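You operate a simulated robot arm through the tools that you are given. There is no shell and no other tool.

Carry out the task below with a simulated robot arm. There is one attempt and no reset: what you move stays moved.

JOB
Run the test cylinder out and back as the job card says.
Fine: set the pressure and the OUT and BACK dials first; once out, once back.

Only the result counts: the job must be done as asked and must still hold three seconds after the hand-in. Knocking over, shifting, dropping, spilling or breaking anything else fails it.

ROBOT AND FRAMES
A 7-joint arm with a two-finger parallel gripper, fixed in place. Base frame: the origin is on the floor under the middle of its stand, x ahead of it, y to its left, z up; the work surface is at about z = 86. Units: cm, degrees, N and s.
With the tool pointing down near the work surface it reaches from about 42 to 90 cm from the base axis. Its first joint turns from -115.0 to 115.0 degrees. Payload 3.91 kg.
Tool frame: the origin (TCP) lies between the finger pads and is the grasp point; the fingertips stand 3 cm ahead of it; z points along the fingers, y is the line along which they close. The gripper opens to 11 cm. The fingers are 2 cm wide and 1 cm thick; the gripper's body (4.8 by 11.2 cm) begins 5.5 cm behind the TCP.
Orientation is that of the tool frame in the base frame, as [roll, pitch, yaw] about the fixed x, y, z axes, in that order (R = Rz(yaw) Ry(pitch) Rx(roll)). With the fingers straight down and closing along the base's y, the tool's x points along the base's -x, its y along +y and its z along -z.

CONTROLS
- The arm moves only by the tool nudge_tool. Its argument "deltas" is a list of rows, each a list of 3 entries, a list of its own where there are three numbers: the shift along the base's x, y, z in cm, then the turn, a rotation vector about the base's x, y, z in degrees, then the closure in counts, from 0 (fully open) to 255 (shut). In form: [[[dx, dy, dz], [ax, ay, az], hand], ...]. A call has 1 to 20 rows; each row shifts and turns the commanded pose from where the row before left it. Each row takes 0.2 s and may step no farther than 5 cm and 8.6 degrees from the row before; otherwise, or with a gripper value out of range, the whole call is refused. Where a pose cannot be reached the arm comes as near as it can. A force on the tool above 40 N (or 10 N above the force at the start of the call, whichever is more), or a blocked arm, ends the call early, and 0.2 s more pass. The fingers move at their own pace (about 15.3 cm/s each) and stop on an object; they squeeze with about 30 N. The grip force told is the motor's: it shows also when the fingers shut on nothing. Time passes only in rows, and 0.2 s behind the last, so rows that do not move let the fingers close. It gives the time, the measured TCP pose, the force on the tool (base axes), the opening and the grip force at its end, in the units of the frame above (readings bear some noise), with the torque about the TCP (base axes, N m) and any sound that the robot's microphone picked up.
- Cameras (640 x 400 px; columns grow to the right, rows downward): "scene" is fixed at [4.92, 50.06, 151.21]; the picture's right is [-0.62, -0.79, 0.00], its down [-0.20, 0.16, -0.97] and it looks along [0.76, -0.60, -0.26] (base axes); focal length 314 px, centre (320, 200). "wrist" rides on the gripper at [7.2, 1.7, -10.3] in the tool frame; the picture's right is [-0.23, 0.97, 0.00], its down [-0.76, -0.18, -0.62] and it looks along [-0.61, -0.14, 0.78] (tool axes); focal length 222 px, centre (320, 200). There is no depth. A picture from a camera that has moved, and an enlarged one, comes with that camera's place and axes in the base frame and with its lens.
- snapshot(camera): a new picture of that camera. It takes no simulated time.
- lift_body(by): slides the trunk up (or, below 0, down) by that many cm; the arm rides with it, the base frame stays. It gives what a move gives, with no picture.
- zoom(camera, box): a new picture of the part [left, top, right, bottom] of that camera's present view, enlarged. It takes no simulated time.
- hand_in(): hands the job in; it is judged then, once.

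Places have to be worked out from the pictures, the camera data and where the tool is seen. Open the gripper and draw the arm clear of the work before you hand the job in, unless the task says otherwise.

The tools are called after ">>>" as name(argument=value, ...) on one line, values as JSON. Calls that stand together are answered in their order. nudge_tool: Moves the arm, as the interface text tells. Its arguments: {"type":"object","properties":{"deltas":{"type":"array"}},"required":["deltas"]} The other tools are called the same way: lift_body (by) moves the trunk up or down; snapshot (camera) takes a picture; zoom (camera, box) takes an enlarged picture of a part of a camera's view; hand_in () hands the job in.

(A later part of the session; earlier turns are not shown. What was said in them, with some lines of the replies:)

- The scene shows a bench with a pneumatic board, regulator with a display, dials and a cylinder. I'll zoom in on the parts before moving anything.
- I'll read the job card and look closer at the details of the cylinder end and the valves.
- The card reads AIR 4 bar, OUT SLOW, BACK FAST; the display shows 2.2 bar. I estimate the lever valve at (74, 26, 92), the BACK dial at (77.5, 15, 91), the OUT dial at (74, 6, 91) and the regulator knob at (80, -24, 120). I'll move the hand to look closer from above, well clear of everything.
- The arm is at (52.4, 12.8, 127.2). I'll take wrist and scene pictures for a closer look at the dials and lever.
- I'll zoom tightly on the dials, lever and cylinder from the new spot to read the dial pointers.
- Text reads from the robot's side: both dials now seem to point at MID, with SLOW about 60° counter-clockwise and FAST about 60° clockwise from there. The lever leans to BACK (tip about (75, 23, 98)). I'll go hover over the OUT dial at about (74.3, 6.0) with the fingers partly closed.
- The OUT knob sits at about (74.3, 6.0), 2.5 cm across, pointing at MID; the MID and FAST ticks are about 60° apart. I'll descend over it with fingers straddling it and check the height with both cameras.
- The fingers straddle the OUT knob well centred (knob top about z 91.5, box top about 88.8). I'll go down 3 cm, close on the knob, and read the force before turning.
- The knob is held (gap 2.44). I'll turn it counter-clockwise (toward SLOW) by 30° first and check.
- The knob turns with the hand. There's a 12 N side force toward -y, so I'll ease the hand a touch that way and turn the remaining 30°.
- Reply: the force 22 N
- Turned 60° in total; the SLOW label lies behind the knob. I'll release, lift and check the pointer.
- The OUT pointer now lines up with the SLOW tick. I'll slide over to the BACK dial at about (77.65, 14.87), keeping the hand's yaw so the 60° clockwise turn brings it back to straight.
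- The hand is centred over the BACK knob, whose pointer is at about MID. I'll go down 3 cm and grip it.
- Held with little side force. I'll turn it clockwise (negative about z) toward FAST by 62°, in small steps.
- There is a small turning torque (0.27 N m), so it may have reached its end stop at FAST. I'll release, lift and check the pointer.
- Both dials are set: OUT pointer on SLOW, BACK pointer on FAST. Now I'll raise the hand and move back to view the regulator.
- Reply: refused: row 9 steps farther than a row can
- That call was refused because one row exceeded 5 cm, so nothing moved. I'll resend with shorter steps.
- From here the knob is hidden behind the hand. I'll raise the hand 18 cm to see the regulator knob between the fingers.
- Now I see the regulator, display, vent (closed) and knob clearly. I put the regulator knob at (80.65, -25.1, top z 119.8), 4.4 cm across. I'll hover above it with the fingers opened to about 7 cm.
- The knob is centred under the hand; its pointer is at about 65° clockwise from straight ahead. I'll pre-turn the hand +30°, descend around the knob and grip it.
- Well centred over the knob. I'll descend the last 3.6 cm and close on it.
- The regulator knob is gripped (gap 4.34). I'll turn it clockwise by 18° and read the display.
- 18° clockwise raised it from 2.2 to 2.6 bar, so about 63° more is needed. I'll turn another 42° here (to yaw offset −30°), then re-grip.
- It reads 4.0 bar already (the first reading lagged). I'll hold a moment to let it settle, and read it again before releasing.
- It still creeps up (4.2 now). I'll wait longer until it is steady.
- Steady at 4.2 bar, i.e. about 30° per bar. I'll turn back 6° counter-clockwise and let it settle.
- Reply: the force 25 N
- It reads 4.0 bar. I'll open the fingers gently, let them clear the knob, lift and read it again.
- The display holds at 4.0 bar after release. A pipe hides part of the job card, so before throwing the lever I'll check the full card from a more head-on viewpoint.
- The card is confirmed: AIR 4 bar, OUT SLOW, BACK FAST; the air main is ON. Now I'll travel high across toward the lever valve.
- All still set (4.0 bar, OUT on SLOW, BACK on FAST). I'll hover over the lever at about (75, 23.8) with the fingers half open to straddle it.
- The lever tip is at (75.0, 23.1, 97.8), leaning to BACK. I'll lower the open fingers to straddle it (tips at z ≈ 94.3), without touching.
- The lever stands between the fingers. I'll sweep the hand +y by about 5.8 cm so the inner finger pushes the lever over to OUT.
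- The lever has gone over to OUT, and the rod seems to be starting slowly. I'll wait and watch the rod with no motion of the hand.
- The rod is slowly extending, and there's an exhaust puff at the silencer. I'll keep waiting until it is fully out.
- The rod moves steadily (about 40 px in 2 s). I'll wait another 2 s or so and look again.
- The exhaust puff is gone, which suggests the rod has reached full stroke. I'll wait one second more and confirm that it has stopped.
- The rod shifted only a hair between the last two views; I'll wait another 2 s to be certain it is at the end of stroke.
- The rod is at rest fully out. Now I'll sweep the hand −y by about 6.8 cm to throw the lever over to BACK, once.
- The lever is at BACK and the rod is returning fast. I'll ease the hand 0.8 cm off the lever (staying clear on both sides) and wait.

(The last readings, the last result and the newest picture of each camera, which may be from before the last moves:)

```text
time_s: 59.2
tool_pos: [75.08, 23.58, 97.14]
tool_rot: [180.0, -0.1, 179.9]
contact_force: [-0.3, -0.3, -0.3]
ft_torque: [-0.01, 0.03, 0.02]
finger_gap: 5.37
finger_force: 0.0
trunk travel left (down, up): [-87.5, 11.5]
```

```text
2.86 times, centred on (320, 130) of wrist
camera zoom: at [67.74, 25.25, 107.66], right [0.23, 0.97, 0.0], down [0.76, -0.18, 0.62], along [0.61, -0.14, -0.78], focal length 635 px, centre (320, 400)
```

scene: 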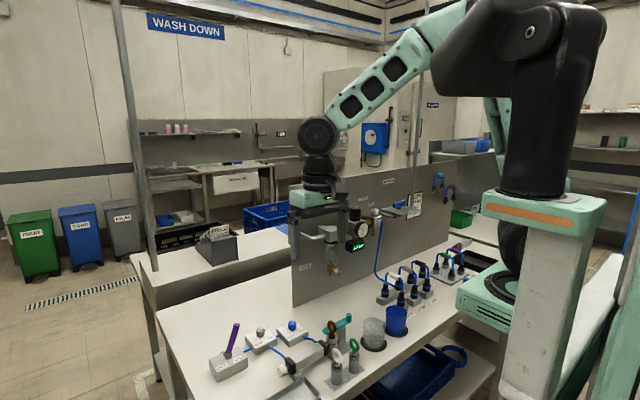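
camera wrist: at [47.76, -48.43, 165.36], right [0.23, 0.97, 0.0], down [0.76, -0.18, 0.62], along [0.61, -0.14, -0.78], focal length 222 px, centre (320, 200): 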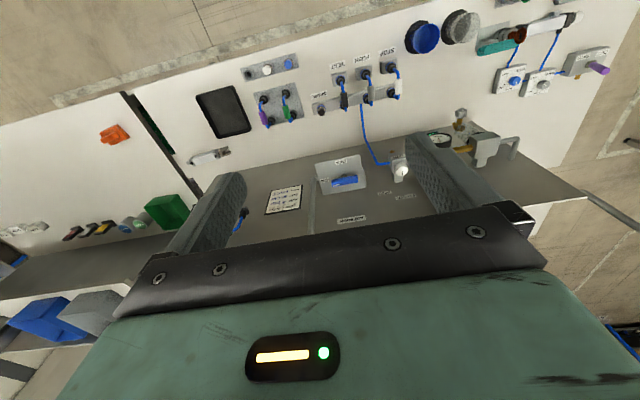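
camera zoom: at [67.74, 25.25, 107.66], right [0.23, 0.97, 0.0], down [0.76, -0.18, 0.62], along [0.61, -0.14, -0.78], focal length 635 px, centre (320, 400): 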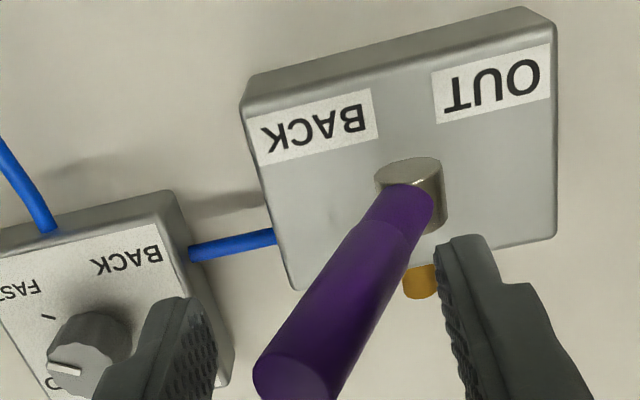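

The rod is fully back and the exhaust has stopped. I'll lift straight up clear of the lever, then draw back and open the gripper.

>>> nudge_tool(deltas=[[[0, 0, 3], [0, 0, 0], 130], [[0, 0, 4], [0, 0, 0], 130], [[0, 0, 4.5], [0, 0, 0], 130], [[0, 0, 4.5], [0, 0, 0], 130], [[-3, 0, 3.5], [0, 0, 0], 0], [[-3, -1, 3.5], [0, 0, 0], 0], [[-3, -1, 3.5], [0, 0, 0], 0], [[-3, -2, 3], [0, 0, 0], 0], [[-3, -2, 3], [0, 0, 0], 0], [[-3, -2, 3], [0, 0, 0], 0], [[-2, -3, 3], [0, 0, 0], 0], [[0, -3, 3], [0, 0, 0], 0], [[0, -3, 3], [0, 0, 0], 0], [[0, 0, 0], [0, 0, 0], 0]])

>>> snapshot(camera="scene")

>>> zoom(camera="scene", box=[180, 290, 380, 400])

>>> zoom(camera="scene", box=[345, 200, 395, 250])

>>> snapshot(camera="wrist")

```text
time_s: 62.2
tool_pos: [55.06, 6.56, 141.78]
tool_rot: [-179.9, 0.0, 180.0]
contact_force: [-0.2, 0.5, 0.1]
ft_torque: [0.02, 0.03, -0.01]
finger_gap: 10.99
finger_force: 0.0
trunk travel left (down, up): [-87.5, 11.5]
```

```text
taken
```

scene: 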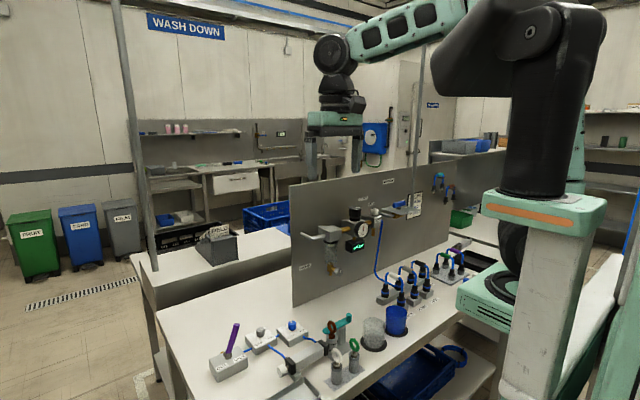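

```text
3.20 times, centred on (280, 345) of scene
camera zoom: at [4.92, 50.06, 151.21], right [-0.62, -0.79, 0.0], down [-0.2, 0.16, -0.97], along [0.76, -0.6, -0.26], focal length 1005 px, centre (448, -264)
```

zoom: 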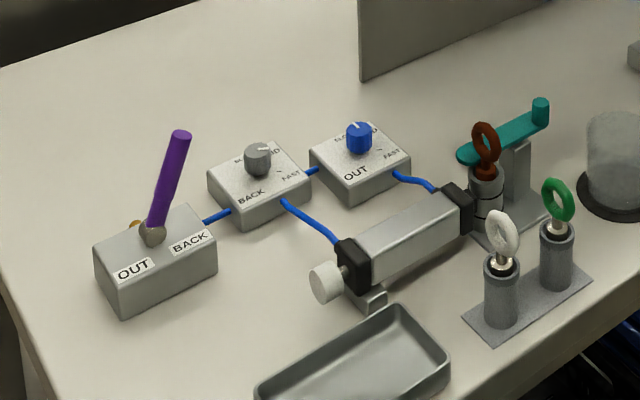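

```text
8.00 times, centred on (370, 225) of scene
camera zoom: at [4.92, 50.06, 151.21], right [-0.62, -0.79, 0.0], down [-0.2, 0.16, -0.97], along [0.76, -0.6, -0.26], focal length 2512 px, centre (-80, 0)
```

zoom: 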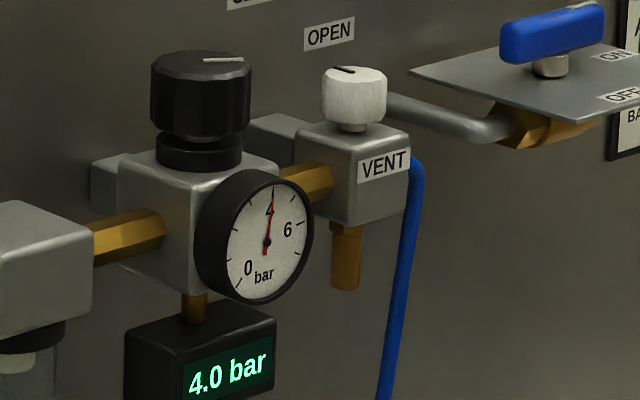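

```text
taken
camera wrist: at [47.8, 8.26, 152.19], right [0.23, 0.97, 0.0], down [0.76, -0.18, 0.62], along [0.61, -0.14, -0.78], focal length 222 px, centre (320, 200)
```

wrist: 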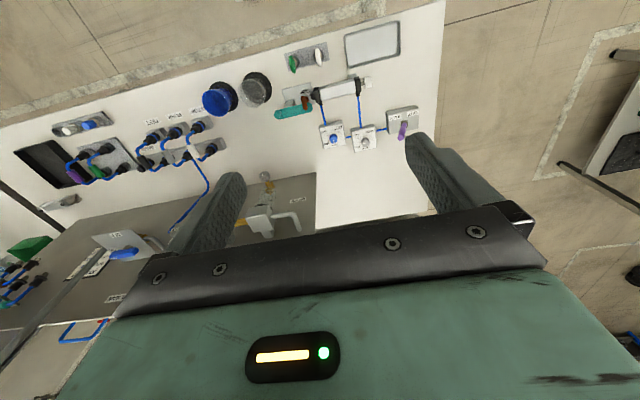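

The pressure holds at 4.0 bar with OUT on SLOW and BACK on FAST. The cylinder has gone once out and once back, the lever rests at BACK, nothing else has moved, and the arm is clear with the gripper open. I'm handing in.

>>> hand_in()

```text
The job is handed in.
```

I ran the test cylinder once fully out and once fully back, with the settings from the job card in place first, and handed the job in. The hand-in gave no verdict, so the result below is from my own readings and pictures.

| Setting | Job card | Reading before hand-in |
|---|---|---|
| Air pressure | 4 bar | 4.0 bar, steady on the display |
| OUT dial | SLOW | pointer on the SLOW tick |
| BACK dial | FAST | pointer on the FAST tick |

- **Pressure:** it overshot to 4.2 bar while I was setting it, and I turned it back to 4.0 before touching the lever.
- **Stroke:** I threw the lever to OUT once and waited until the rod had stopped at full stroke. I then threw it to BACK once, and the rod returned fully.
- **At hand-in:** the lever rested at BACK, the gripper was open and the arm was drawn clear. Nothing else on the bench looked moved.
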